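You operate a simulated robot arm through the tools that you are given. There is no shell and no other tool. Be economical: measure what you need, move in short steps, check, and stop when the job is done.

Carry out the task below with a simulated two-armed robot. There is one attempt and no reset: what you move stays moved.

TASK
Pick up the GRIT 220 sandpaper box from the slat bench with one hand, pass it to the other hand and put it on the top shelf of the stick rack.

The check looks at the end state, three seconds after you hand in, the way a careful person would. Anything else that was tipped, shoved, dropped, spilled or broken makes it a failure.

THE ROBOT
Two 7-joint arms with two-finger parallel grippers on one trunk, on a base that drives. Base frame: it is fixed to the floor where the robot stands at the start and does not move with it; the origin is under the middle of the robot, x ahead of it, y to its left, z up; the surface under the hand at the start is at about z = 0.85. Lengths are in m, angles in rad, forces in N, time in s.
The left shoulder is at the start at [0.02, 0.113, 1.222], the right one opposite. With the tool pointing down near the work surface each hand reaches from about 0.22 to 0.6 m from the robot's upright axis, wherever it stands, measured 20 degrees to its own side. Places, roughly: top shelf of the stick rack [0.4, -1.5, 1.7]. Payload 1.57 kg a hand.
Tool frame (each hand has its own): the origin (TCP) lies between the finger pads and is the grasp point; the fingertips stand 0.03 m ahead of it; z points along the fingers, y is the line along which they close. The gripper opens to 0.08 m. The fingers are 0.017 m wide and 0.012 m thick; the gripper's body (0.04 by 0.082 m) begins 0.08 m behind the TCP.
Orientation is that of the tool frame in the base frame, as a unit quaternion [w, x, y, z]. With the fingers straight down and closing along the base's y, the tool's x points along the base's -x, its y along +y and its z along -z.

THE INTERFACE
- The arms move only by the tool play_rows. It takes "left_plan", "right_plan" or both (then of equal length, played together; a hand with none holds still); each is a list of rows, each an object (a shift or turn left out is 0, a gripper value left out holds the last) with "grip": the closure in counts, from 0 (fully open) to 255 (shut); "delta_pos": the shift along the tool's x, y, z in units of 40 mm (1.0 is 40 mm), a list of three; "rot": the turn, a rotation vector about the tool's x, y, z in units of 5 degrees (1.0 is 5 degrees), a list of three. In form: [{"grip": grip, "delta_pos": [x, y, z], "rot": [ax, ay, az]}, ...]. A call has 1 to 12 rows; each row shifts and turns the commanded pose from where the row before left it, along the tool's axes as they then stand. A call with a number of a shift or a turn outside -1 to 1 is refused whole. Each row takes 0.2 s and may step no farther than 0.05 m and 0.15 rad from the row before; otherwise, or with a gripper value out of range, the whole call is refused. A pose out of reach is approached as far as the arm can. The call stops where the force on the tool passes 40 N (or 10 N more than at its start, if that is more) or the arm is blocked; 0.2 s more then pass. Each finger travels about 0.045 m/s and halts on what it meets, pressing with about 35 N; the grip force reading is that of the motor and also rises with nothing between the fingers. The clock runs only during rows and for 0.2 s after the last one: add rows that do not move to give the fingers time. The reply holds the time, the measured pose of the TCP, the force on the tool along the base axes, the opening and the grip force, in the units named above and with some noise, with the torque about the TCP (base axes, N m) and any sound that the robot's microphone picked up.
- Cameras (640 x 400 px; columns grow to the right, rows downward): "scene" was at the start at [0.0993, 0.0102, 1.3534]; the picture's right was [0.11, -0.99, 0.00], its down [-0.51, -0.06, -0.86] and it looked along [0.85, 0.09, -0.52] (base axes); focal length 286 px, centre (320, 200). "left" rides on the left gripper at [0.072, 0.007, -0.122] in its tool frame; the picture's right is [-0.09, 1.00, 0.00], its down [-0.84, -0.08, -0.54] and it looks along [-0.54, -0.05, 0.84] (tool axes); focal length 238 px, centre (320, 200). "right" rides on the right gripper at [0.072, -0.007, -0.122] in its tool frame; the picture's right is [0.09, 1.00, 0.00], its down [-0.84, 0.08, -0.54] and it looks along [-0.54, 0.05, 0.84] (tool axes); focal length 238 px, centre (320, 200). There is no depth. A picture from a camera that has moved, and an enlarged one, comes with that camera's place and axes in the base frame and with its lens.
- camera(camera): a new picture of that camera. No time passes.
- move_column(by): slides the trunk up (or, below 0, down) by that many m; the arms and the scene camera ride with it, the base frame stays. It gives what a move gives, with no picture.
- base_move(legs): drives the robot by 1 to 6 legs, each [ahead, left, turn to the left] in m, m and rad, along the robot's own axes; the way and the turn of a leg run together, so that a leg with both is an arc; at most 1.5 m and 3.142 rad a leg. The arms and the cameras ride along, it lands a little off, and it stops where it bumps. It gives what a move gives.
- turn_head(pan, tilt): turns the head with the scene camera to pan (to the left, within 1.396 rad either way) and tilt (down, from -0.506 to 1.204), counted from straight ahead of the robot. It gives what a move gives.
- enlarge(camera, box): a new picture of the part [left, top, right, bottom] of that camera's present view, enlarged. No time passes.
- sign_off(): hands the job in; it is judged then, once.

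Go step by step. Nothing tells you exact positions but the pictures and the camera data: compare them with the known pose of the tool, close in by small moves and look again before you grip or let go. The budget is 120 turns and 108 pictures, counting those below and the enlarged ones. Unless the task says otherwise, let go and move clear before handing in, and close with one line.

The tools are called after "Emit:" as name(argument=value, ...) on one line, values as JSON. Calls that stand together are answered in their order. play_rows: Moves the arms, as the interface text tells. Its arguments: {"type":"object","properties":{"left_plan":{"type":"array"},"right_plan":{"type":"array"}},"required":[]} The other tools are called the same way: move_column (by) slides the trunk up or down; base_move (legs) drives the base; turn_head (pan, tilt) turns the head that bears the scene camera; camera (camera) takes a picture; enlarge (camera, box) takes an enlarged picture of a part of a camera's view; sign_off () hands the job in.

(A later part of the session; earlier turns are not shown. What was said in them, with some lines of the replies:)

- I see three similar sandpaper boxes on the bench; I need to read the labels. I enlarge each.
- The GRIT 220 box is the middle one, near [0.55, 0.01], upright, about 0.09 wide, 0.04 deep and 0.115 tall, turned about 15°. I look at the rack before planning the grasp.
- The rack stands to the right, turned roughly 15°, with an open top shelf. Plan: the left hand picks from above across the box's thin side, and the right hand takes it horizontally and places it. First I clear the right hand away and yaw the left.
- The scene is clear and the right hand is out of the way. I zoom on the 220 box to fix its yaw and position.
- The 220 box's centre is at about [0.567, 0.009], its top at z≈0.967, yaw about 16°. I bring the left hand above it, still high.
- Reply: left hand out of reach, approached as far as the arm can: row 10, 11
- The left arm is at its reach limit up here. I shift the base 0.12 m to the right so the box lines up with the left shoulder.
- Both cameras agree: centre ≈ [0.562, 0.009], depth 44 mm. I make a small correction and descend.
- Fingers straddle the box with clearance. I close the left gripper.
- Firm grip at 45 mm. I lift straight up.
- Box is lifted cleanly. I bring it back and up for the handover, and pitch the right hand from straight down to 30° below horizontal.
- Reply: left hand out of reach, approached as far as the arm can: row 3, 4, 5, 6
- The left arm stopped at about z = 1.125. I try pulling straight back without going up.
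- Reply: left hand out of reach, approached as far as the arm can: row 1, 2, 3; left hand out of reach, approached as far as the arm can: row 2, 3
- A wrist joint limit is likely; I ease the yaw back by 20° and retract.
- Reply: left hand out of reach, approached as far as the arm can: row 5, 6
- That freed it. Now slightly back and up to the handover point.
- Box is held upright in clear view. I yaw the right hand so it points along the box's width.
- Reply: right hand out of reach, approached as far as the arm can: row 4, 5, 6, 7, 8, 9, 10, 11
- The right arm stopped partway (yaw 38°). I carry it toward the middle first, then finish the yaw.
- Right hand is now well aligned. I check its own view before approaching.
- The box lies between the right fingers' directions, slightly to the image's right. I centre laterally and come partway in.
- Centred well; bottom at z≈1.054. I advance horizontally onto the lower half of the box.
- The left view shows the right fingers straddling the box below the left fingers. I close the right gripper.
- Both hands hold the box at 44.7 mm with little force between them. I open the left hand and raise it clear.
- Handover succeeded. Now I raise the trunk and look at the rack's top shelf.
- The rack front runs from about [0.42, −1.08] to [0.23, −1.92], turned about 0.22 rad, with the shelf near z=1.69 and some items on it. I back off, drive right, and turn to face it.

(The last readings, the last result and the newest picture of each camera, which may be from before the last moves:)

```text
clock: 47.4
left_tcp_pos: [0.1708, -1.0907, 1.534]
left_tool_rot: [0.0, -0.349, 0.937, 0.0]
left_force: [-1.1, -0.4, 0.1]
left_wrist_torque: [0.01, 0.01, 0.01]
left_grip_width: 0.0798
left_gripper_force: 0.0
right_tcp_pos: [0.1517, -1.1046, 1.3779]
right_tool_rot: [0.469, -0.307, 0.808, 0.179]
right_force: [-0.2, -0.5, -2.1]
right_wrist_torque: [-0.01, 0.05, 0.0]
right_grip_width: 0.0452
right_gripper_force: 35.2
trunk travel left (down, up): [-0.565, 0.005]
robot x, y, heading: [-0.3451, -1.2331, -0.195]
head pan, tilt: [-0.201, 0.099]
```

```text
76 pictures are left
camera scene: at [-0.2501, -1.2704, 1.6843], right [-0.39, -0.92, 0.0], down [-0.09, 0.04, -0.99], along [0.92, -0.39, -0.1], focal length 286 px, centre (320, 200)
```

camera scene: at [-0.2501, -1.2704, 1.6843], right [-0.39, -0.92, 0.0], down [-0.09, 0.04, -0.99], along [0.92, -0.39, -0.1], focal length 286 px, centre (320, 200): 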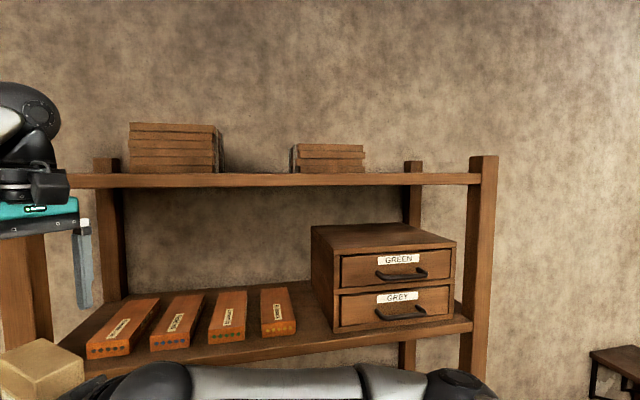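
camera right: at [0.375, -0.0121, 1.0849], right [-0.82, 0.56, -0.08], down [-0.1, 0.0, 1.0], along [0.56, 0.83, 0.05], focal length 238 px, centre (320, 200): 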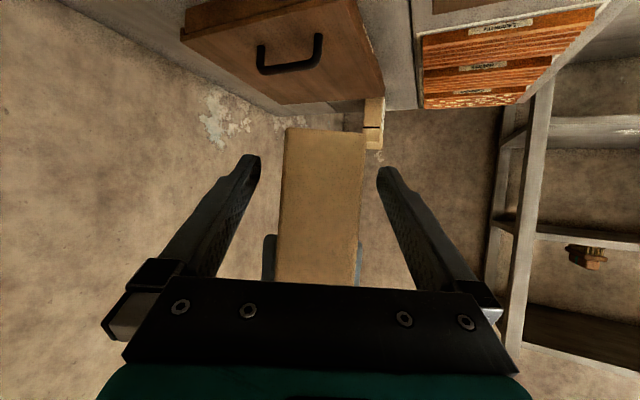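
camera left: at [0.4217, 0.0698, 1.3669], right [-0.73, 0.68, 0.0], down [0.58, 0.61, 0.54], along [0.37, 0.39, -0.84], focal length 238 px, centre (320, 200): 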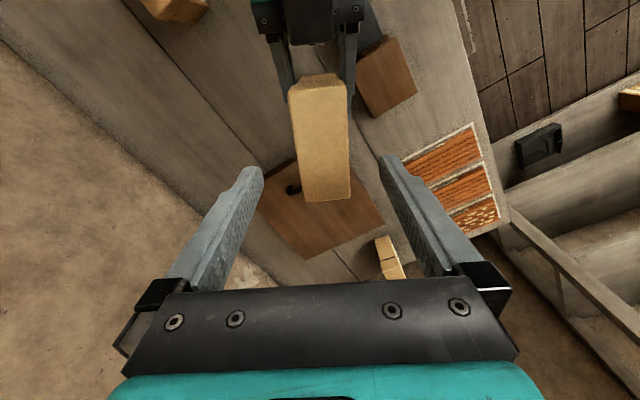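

Top shelf is clear: two stacks of boxes on it, with a free gap at its right between the second stack and the right post. I bring the right hand toward its own side and yaw it straight ahead.

Emit:
play_rows(right_plan=[{"delta_pos": [0.2, -0.44, -0.84]}, {"delta_pos": [0.2, -0.44, -0.84]}, {"delta_pos": [0.2, -0.44, -0.84]}, {"delta_pos": [0.2, -0.44, -0.84]}, {"delta_pos": [0.2, -0.44, -0.84]}, {"delta_pos": [0.2, -0.44, -0.84], "rot": [0.866, 0, 0.5]}, {"rot": [0.866, 0, 0.5]}, {"rot": [0.866, 0, 0.5]}, {"rot": [0.866, 0, 0.5]}, {"rot": [0.866, 0, 0.5]}, {"rot": [0.866, 0, 0.5]}, {"rot": [0.866, 0, 0.5]}])

Emit:
camera(camera="scene")

```text
clock: 50.0
left_tcp_pos: [0.1725, -1.0909, 1.5329]
left_tool_rot: [0.0, -0.349, 0.937, 0.001]
left_force: [0.4, -0.4, 0.0]
left_wrist_torque: [-0.01, 0.01, 0.04]
left_grip_width: 0.0797
left_gripper_force: 0.1
right_tcp_pos: [0.0748, -1.3147, 1.4348]
right_tool_rot: [0.501, -0.048, 0.863, 0.031]
right_force: [-0.1, -0.5, -2.2]
right_wrist_torque: [-0.01, 0.04, 0.04]
right_grip_width: 0.0446
right_gripper_force: 35.3
trunk travel left (down, up): [-0.565, 0.005]
robot x, y, heading: [-0.3472, -1.2338, -0.198]
head pan, tilt: [-0.201, 0.099]
```

```text
75 pictures are left
camera scene: at [-0.2496, -1.2696, 1.6843], right [-0.39, -0.92, 0.0], down [-0.09, 0.04, -0.99], along [0.92, -0.39, -0.1], focal length 286 px, centre (320, 200)
```

scene: 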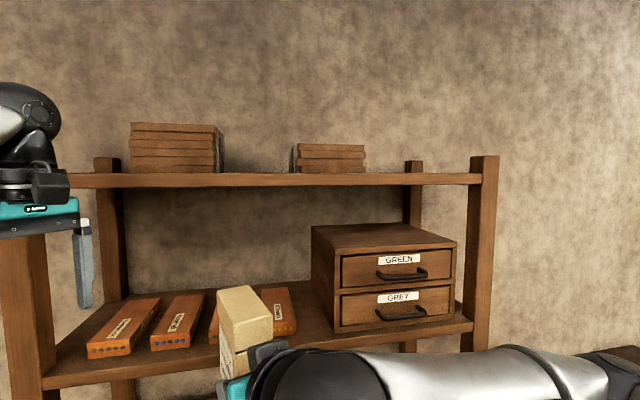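

Emit:
enlarge(camera="scene", box=[270, 130, 510, 210])

Emit:
play_rows(right_plan=[{"rot": [0.866, 0, 0.5]}, {"rot": [0.866, 0, 0.5]}, {"rot": [0.866, 0, 0.5]}, {"rot": [0.866, 0, 0.5]}, {"delta_pos": [-0.866, 0, -0.5]}, {"delta_pos": [-0.866, 0, -0.5]}, {"delta_pos": [-0.866, 0, -0.5]}, {"delta_pos": [-0.866, 0, -0.5]}, {"delta_pos": [-0.866, 0, -0.5]}, {"delta_pos": [-0.866, 0, -0.5]}, {}])

Emit:
camera(camera="scene")

```text
2.67 times, centred on (390, 170) of scene
camera zoom: at [-0.2496, -1.2696, 1.6843], right [-0.39, -0.92, 0.0], down [-0.09, 0.04, -0.99], along [0.92, -0.39, -0.1], focal length 762 px, centre (133, 280)
```

zoom: 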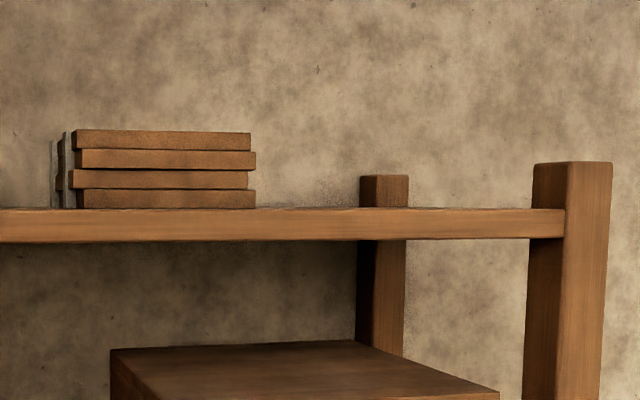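

```text
clock: 52.4
left_tcp_pos: [0.1721, -1.0898, 1.5343]
left_tool_rot: [0.0, -0.348, 0.938, 0.0]
left_force: [0.0, 0.2, 0.0]
left_wrist_torque: [0.04, 0.0, -0.04]
left_grip_width: 0.08
left_gripper_force: 0.0
right_tcp_pos: [0.0704, -1.3202, 1.6702]
right_tool_rot: [0.497, 0.102, 0.86, -0.056]
right_force: [-0.1, 0.2, -1.2]
right_wrist_torque: [-0.03, 0.04, -0.01]
right_grip_width: 0.0446
right_gripper_force: 35.5
trunk travel left (down, up): [-0.565, 0.005]
robot x, y, heading: [-0.3439, -1.2309, -0.195]
head pan, tilt: [-0.201, 0.099]
```

```text
73 pictures are left
camera scene: at [-0.2495, -1.2706, 1.6843], right [-0.39, -0.92, 0.0], down [-0.09, 0.04, -0.99], along [0.92, -0.39, -0.1], focal length 286 px, centre (320, 200)
```

scene: 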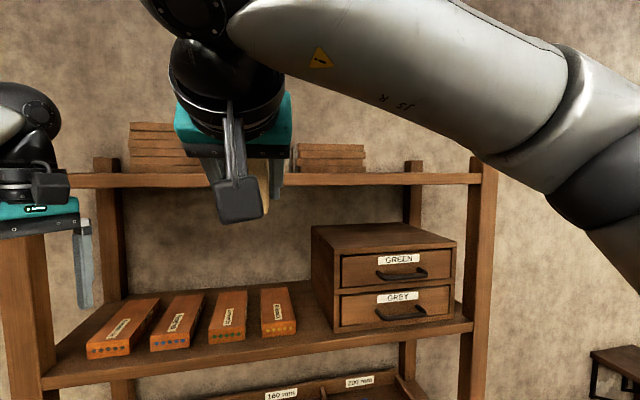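

The right arm reaches shelf height easily. Before driving in, I pull the left hand back and outward, and raise the right hand a bit more.

Emit:
play_rows(left_plan=[{"delta_pos": [0, 0.91, 0]}, {"delta_pos": [0, 0.91, 0]}, {"delta_pos": [0, 0.91, 0]}, {"delta_pos": [0, 0.91, 0]}, {"delta_pos": [0, 0.91, 0]}, {"delta_pos": [0, 0.91, 0]}, {"delta_pos": [0, 0.91, 0]}, {}], right_plan=[{"delta_pos": [-0.866, 0, -0.5]}, {"delta_pos": [-0.866, 0, -0.5]}, {"delta_pos": [-0.866, 0, -0.5]}, {}, {}, {}, {}, {}])

Emit:
camera(camera="right")

```text
clock: 54.2
left_tcp_pos: [0.0199, -0.9064, 1.5319]
left_tool_rot: [0.001, -0.348, 0.937, 0.0]
left_force: [-0.2, 0.5, 0.4]
left_wrist_torque: [0.03, 0.01, -0.01]
left_grip_width: 0.0796
left_gripper_force: 0.0
left hand out of reach, approached as far as the arm can: row 7
right_tcp_pos: [0.0723, -1.3192, 1.796]
right_tool_rot: [0.498, 0.101, 0.86, -0.055]
right_force: [-0.6, -0.3, -2.4]
right_wrist_torque: [0.03, 0.06, 0.01]
right_grip_width: 0.0447
right_gripper_force: 34.8
trunk travel left (down, up): [-0.565, 0.005]
robot x, y, heading: [-0.3404, -1.2312, -0.193]
head pan, tilt: [-0.201, 0.099]
```

```text
72 pictures are left
camera right: at [-0.0679, -1.2926, 1.7946], right [0.19, 0.98, -0.07], down [-0.03, 0.08, 1.0], along [0.98, -0.18, 0.05], focal length 238 px, centre (320, 200)
```

right: 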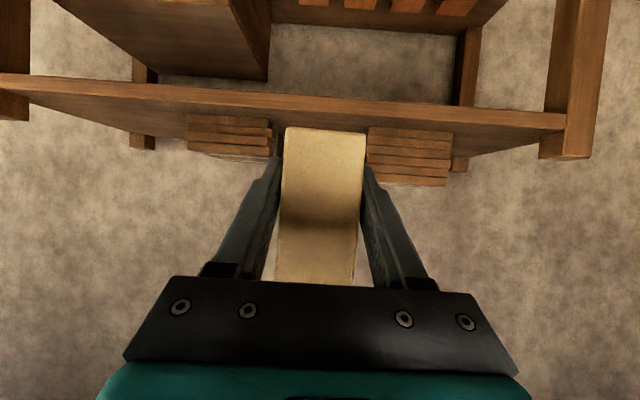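

This view shows the shelf surface from above (inverted). I enlarge the free side next to the far post.

Emit:
enlarge(camera="right", box=[0, 50, 290, 180])

```text
2.21 times, centred on (145, 115) of right
camera zoom: at [-0.0679, -1.2926, 1.7946], right [0.19, 0.98, -0.07], down [-0.03, 0.08, 1.0], along [0.98, -0.18, 0.05], focal length 526 px, centre (706, 388)
```

zoom: 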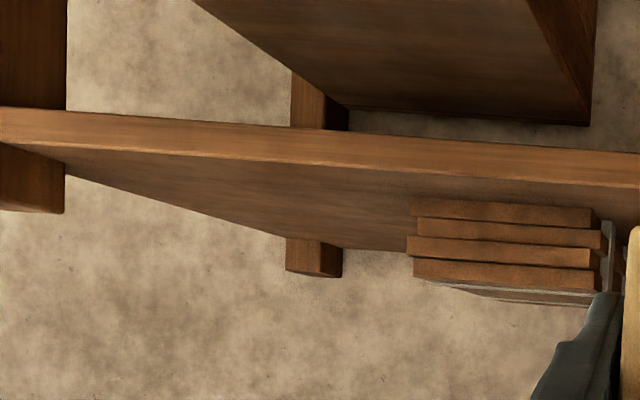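

Shelf front edge and stack are located: the free gap is about 0.21 m wide, centred near y≈−1.72 just inside the front edge. I drive right 0.16 and ahead 0.19.

Emit:
base_move(legs=[[0, -0.16, 0], [0.19, 0, 0]])

Emit:
camera(camera="right")

Emit:
camera(camera="scene")

```text
clock: 56.8
left_tcp_pos: [0.1775, -1.098, 1.5316]
left_tool_rot: [0.001, -0.35, 0.937, 0.001]
left_force: [0.5, 0.2, -0.2]
left_wrist_torque: [0.02, 0.02, 0.02]
left_grip_width: 0.08
left_gripper_force: 0.1
right_tcp_pos: [0.2281, -1.5094, 1.797]
right_tool_rot: [0.498, 0.102, 0.86, -0.055]
right_force: [0.0, 0.2, -2.1]
right_wrist_torque: [0.03, 0.06, 0.02]
right_grip_width: 0.0446
right_gripper_force: 35.0
trunk travel left (down, up): [-0.565, 0.005]
robot x, y, heading: [-0.1869, -1.4243, -0.197]
head pan, tilt: [-0.201, 0.099]
```

```text
70 pictures are left
camera right: at [0.0888, -1.4833, 1.7949], right [0.18, 0.98, -0.07], down [-0.04, 0.08, 1.0], along [0.98, -0.18, 0.05], focal length 238 px, centre (320, 200)
```

right: 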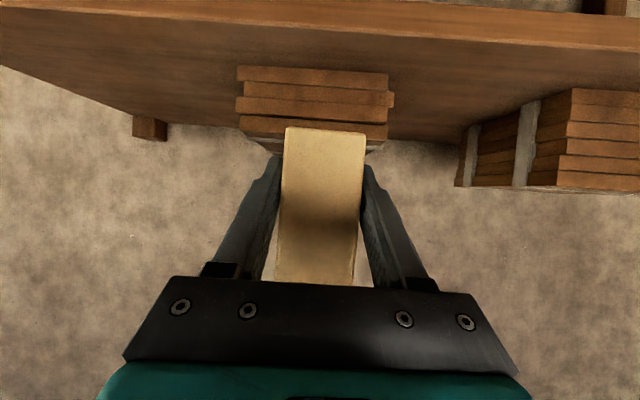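

```text
69 pictures are left
camera scene: at [-0.0929, -1.4616, 1.6844], right [-0.39, -0.92, 0.0], down [-0.09, 0.04, -1.0], along [0.92, -0.38, -0.1], focal length 286 px, centre (320, 200)
```

scene: 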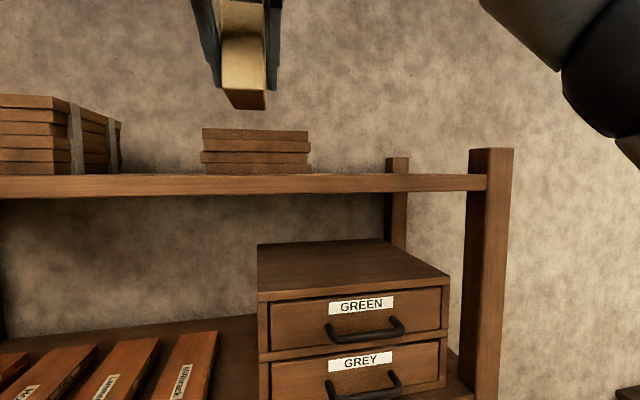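

The box hovers just before the second stack, above it. I shift right 0.19 m over the free gap.

Emit:
play_rows(right_plan=[{"delta_pos": [0, -0.945, 0]}, {"delta_pos": [0, -0.945, 0]}, {"delta_pos": [0, -0.945, 0]}, {"delta_pos": [0, -0.945, 0]}, {"delta_pos": [0, -0.945, 0]}, {"delta_pos": [-0.5, 0, 0.866]}, {"delta_pos": [-0.5, 0, 0.866]}, {}])

Emit:
camera(camera="right")

Emit:
camera(camera="scene")

```text
clock: 58.6
left_tcp_pos: [0.1764, -1.0967, 1.532]
left_tool_rot: [0.0, -0.35, 0.937, -0.001]
left_force: [0.9, -0.4, 0.4]
left_wrist_torque: [0.01, -0.01, 0.02]
left_grip_width: 0.0802
left_gripper_force: 0.1
right_tcp_pos: [0.2646, -1.7106, 1.7965]
right_tool_rot: [0.498, 0.102, 0.859, -0.056]
right_force: [0.1, -0.1, -2.9]
right_wrist_torque: [0.0, 0.06, -0.03]
right_grip_width: 0.0447
right_gripper_force: 35.1
trunk travel left (down, up): [-0.565, 0.005]
robot x, y, heading: [-0.1881, -1.4228, -0.196]
head pan, tilt: [-0.201, 0.099]
```

```text
68 pictures are left
camera right: at [0.124, -1.6835, 1.7944], right [0.18, 0.98, -0.07], down [-0.04, 0.08, 1.0], along [0.98, -0.18, 0.05], focal length 238 px, centre (320, 200)
```

right: 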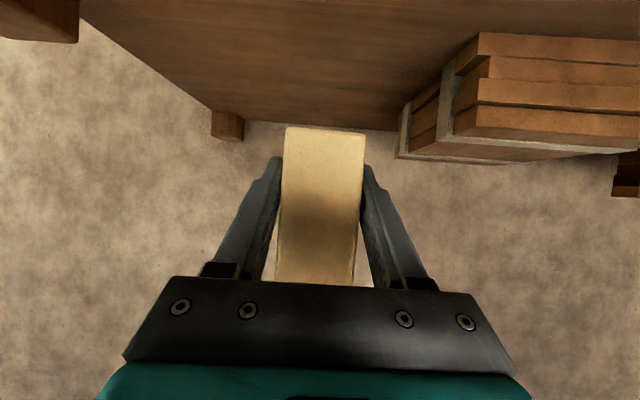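

```text
67 pictures are left
camera scene: at [-0.0941, -1.4614, 1.6844], right [-0.39, -0.92, 0.0], down [-0.09, 0.04, -1.0], along [0.92, -0.38, -0.1], focal length 286 px, centre (320, 200)
```

scene: 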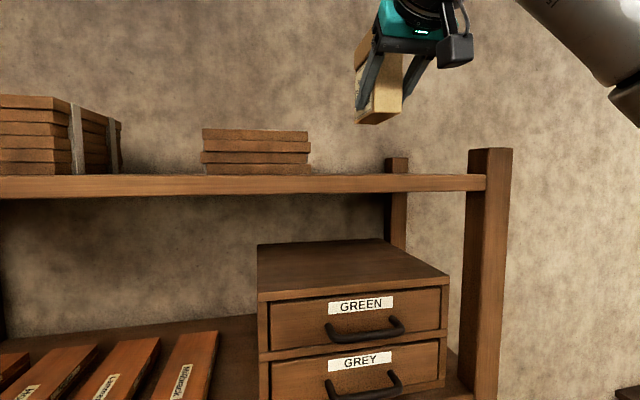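

The gap is well centred. I go 0.04 m further in, then lower most of the way.

Emit:
play_rows(right_plan=[{"delta_pos": [-0.5, 0, 0.866]}, {"delta_pos": [0.433, 0, 0.25]}, {"delta_pos": [0.433, 0, 0.25]}, {"delta_pos": [0.433, 0, 0.25]}, {}])

Emit:
camera(camera="right")

Emit:
camera(camera="scene")

```text
clock: 59.8
left_tcp_pos: [0.1774, -1.0968, 1.5318]
left_tool_rot: [0.001, -0.349, 0.937, 0.0]
left_force: [0.3, 0.2, 0.6]
left_wrist_torque: [0.0, 0.01, -0.02]
left_grip_width: 0.08
left_gripper_force: 0.0
right_tcp_pos: [0.3031, -1.7191, 1.7337]
right_tool_rot: [0.498, 0.101, 0.859, -0.055]
right_force: [0.0, -0.2, -2.1]
right_wrist_torque: [0.02, 0.03, -0.01]
right_grip_width: 0.0447
right_gripper_force: 35.1
trunk travel left (down, up): [-0.565, 0.005]
robot x, y, heading: [-0.1889, -1.424, -0.197]
head pan, tilt: [-0.201, 0.099]
```

```text
66 pictures are left
camera right: at [0.1645, -1.6929, 1.7328], right [0.18, 0.98, -0.07], down [-0.04, 0.08, 1.0], along [0.98, -0.18, 0.05], focal length 238 px, centre (320, 200)
```

right: 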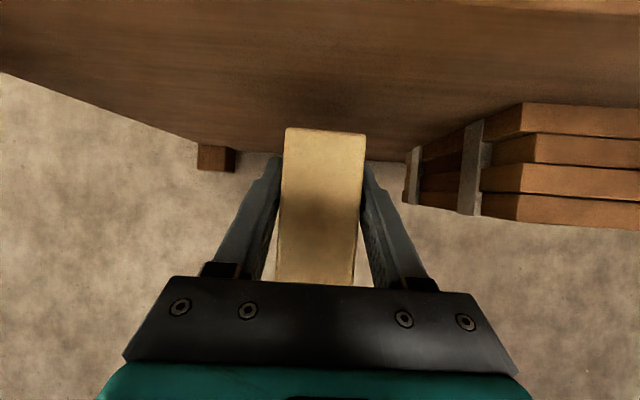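

```text
65 pictures are left
camera scene: at [-0.0933, -1.4611, 1.6844], right [-0.39, -0.92, 0.0], down [-0.09, 0.04, -1.0], along [0.92, -0.38, -0.1], focal length 286 px, centre (320, 200)
```

scene: 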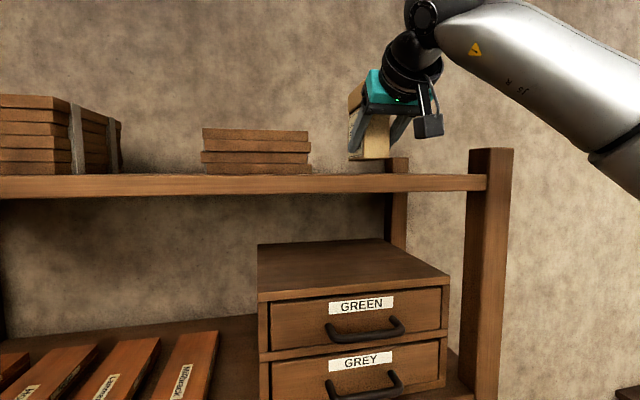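

About 2 cm left. I lower gently in 4 mm steps.

Emit:
play_rows(right_plan=[{"delta_pos": [0.0866, 0, 0.05]}, {"delta_pos": [0.0866, 0, 0.05]}, {"delta_pos": [0.0866, 0, 0.05]}, {"delta_pos": [0.0866, 0, 0.05]}, {}])

Emit:
enlarge(camera="scene", box=[310, 100, 470, 200])

```text
clock: 61.0
left_tcp_pos: [0.178, -1.0974, 1.5312]
left_tool_rot: [0.0, -0.349, 0.937, 0.0]
left_force: [-0.3, -0.4, -0.8]
left_wrist_torque: [-0.01, 0.01, -0.01]
left_grip_width: 0.0801
left_gripper_force: 0.0
right_tcp_pos: [0.3015, -1.7207, 1.7198]
right_tool_rot: [0.498, 0.101, 0.86, -0.056]
right_force: [-0.1, -0.1, -2.3]
right_wrist_torque: [0.03, 0.05, 0.01]
right_grip_width: 0.0447
right_gripper_force: 35.3
trunk travel left (down, up): [-0.565, 0.005]
robot x, y, heading: [-0.187, -1.4256, -0.199]
head pan, tilt: [-0.201, 0.099]
```

```text
4.00 times, centred on (390, 150) of scene
camera zoom: at [-0.0927, -1.4612, 1.6843], right [-0.39, -0.92, 0.0], down [-0.09, 0.04, -0.99], along [0.92, -0.38, -0.1], focal length 1143 px, centre (40, 400)
```

zoom: 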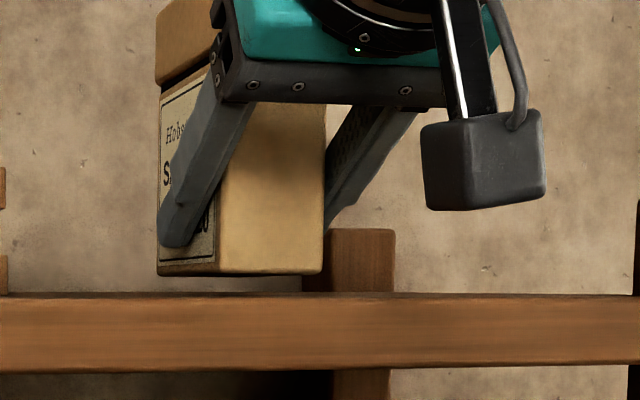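

Gap is about 7 mm. I continue in 2 mm steps until contact.

Emit:
play_rows(right_plan=[{"delta_pos": [0.0433, 0, 0.025]}, {"delta_pos": [0.0433, 0, 0.025]}, {"delta_pos": [0.0433, 0, 0.025]}, {"delta_pos": [0.0433, 0, 0.025]}, {}])

Emit:
enlarge(camera="scene", box=[310, 100, 470, 200])

```text
clock: 62.2
left_tcp_pos: [0.1778, -1.0976, 1.5321]
left_tool_rot: [0.0, -0.35, 0.937, 0.0]
left_force: [-0.7, 0.1, -0.2]
left_wrist_torque: [0.0, 0.04, -0.01]
left_grip_width: 0.0797
left_gripper_force: 0.0
right_tcp_pos: [0.3017, -1.7205, 1.7119]
right_tool_rot: [0.498, 0.102, 0.859, -0.056]
right_force: [0.9, 0.5, -0.9]
right_wrist_torque: [-0.01, -0.1, 0.05]
right_grip_width: 0.0448
right_gripper_force: 34.9
trunk travel left (down, up): [-0.565, 0.005]
robot x, y, heading: [-0.1861, -1.4232, -0.195]
head pan, tilt: [-0.201, 0.099]
```

```text
4.00 times, centred on (390, 150) of scene
camera zoom: at [-0.0929, -1.4612, 1.6844], right [-0.39, -0.92, 0.0], down [-0.09, 0.04, -0.99], along [0.92, -0.38, -0.1], focal length 1143 px, centre (40, 400)
```

zoom: 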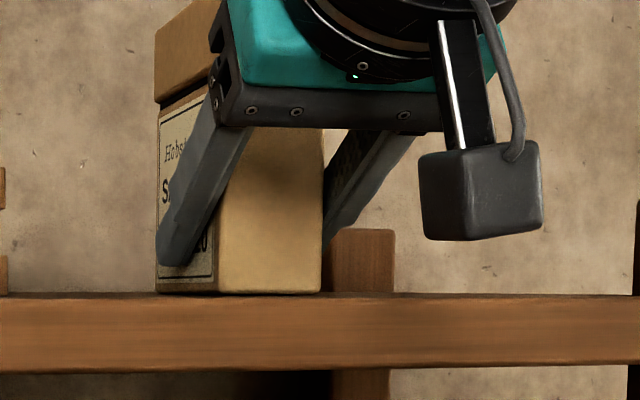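

First contact (load dropping). One or two more millimetres.

Emit:
play_rows(right_plan=[{"delta_pos": [0.0216, 0, 0.0125]}, {"delta_pos": [0.0216, 0, 0.0125]}, {}])

```text
clock: 63.0
left_tcp_pos: [0.1775, -1.0968, 1.5313]
left_tool_rot: [0.0, -0.35, 0.937, 0.0]
left_force: [0.3, 0.4, 0.0]
left_wrist_torque: [0.03, 0.01, 0.02]
left_grip_width: 0.0802
left_gripper_force: 0.1
right_tcp_pos: [0.3004, -1.7213, 1.7119]
right_tool_rot: [0.5, 0.101, 0.858, -0.055]
right_force: [4.2, -1.7, 12.0]
right_wrist_torque: [-0.27, 0.33, 0.09]
right_grip_width: 0.0448
right_gripper_force: 35.1
trunk travel left (down, up): [-0.565, 0.005]
robot x, y, heading: [-0.1817, -1.4191, -0.192]
head pan, tilt: [-0.201, 0.099]
```

The box stands on the shelf (12 N up). I relieve 1 mm, open, and look before withdrawing.

Emit:
play_rows(right_plan=[{"delta_pos": [-0.0216, 0, -0.0125]}, {"grip": 0}, {}, {}, {}, {}])

Emit:
camera(camera="right")

Emit:
enlarge(camera="scene", box=[310, 80, 470, 200])

```text
clock: 64.4
left_tcp_pos: [0.1767, -1.097, 1.5314]
left_tool_rot: [-0.001, -0.35, 0.937, 0.0]
left_force: [-1.0, -0.1, 0.0]
left_wrist_torque: [0.0, 0.01, 0.0]
left_grip_width: 0.0802
left_gripper_force: 0.0
right_tcp_pos: [0.3024, -1.7197, 1.7118]
right_tool_rot: [0.497, 0.101, 0.86, -0.055]
right_force: [-0.4, -0.7, -0.9]
right_wrist_torque: [-0.02, 0.02, 0.0]
right_grip_width: 0.08
right_gripper_force: 0.0
trunk travel left (down, up): [-0.565, 0.005]
robot x, y, heading: [-0.1841, -1.4215, -0.197]
head pan, tilt: [-0.201, 0.099]
```

```text
62 pictures are left
camera right: at [0.1624, -1.6937, 1.709], right [0.18, 0.98, -0.07], down [-0.04, 0.08, 1.0], along [0.98, -0.18, 0.05], focal length 238 px, centre (320, 200)
```

right: 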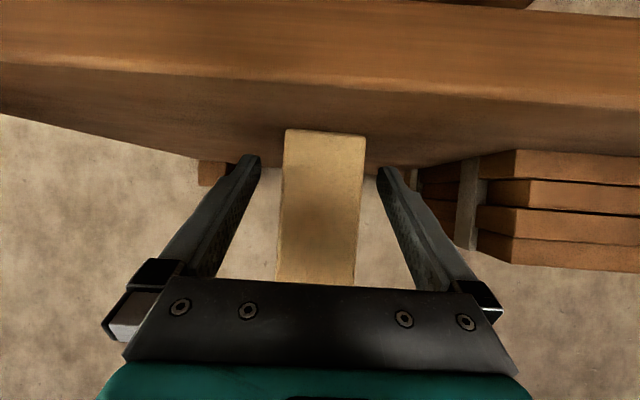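

```text
3.33 times, centred on (390, 140) of scene
camera zoom: at [-0.0929, -1.4612, 1.6844], right [-0.39, -0.92, 0.0], down [-0.09, 0.04, -1.0], along [0.92, -0.38, -0.1], focal length 952 px, centre (87, 400)
```

zoom: 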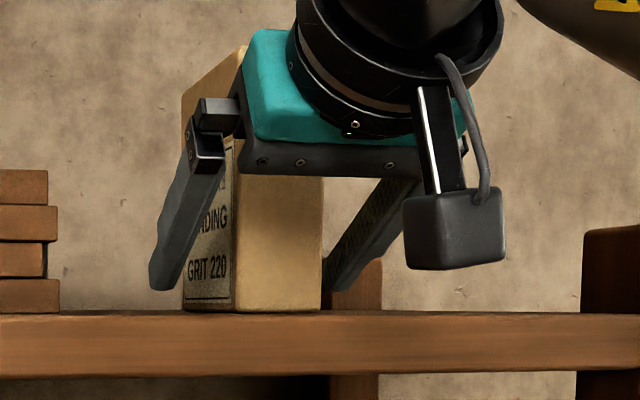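

The box stands free on the shelf, fingers clear on both sides. I withdraw along the tool axis.

Emit:
play_rows(right_plan=[{"delta_pos": [0, 0, -0.5]}, {"delta_pos": [0, 0, -0.8]}, {"delta_pos": [0, 0, -0.8]}, {"delta_pos": [0, 0, -0.8]}, {"delta_pos": [0, 0, -0.8]}, {}])

Emit:
camera(camera="right")

Emit:
camera(camera="scene")

```text
clock: 65.8
left_tcp_pos: [0.1771, -1.0979, 1.5321]
left_tool_rot: [0.001, -0.35, 0.937, 0.0]
left_force: [-1.0, 0.6, 0.4]
left_wrist_torque: [0.01, 0.01, 0.0]
left_grip_width: 0.0801
left_gripper_force: 0.1
right_tcp_pos: [0.1761, -1.6915, 1.7847]
right_tool_rot: [0.498, 0.102, 0.86, -0.056]
right_force: [-0.6, -0.4, 0.1]
right_wrist_torque: [-0.03, 0.01, -0.02]
right_grip_width: 0.0799
right_gripper_force: 0.1
trunk travel left (down, up): [-0.565, 0.005]
robot x, y, heading: [-0.185, -1.4256, -0.194]
head pan, tilt: [-0.201, 0.099]
```

```text
60 pictures are left
camera right: at [0.0373, -1.6661, 1.7825], right [0.18, 0.98, -0.07], down [-0.03, 0.08, 1.0], along [0.98, -0.18, 0.05], focal length 238 px, centre (320, 200)
```

right: 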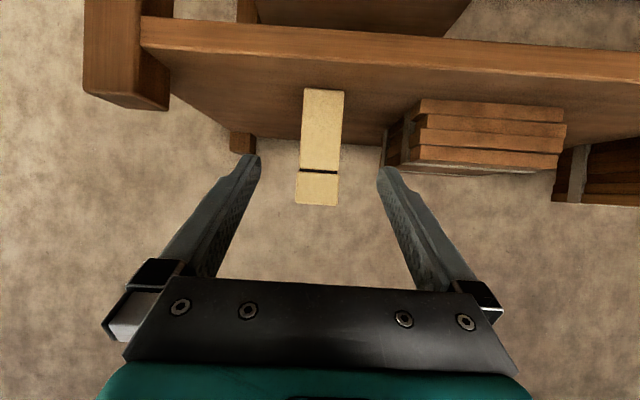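

```text
59 pictures are left
camera scene: at [-0.0922, -1.4615, 1.6843], right [-0.39, -0.92, 0.0], down [-0.09, 0.04, -0.99], along [0.92, -0.38, -0.1], focal length 286 px, centre (320, 200)
```

scene: 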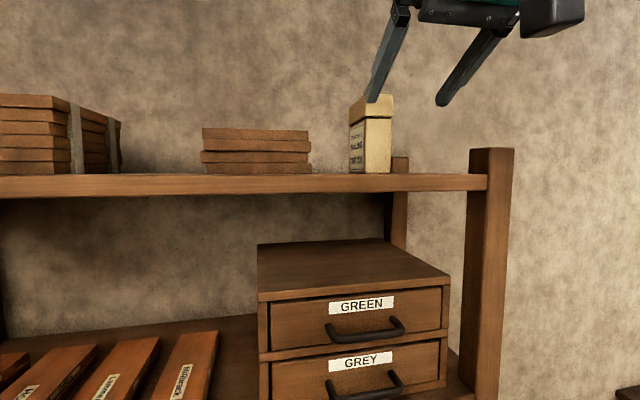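

The GRIT 220 box stands upright on the top shelf with nothing else disturbed, and both hands are clear, so I hand in.

Emit:
sign_off()

```text
The job is handed in.
```

The GRIT 220 sandpaper box was picked up with the left hand, passed to the right, and now stands upright on the top shelf of the stick rack; nothing else was touched.
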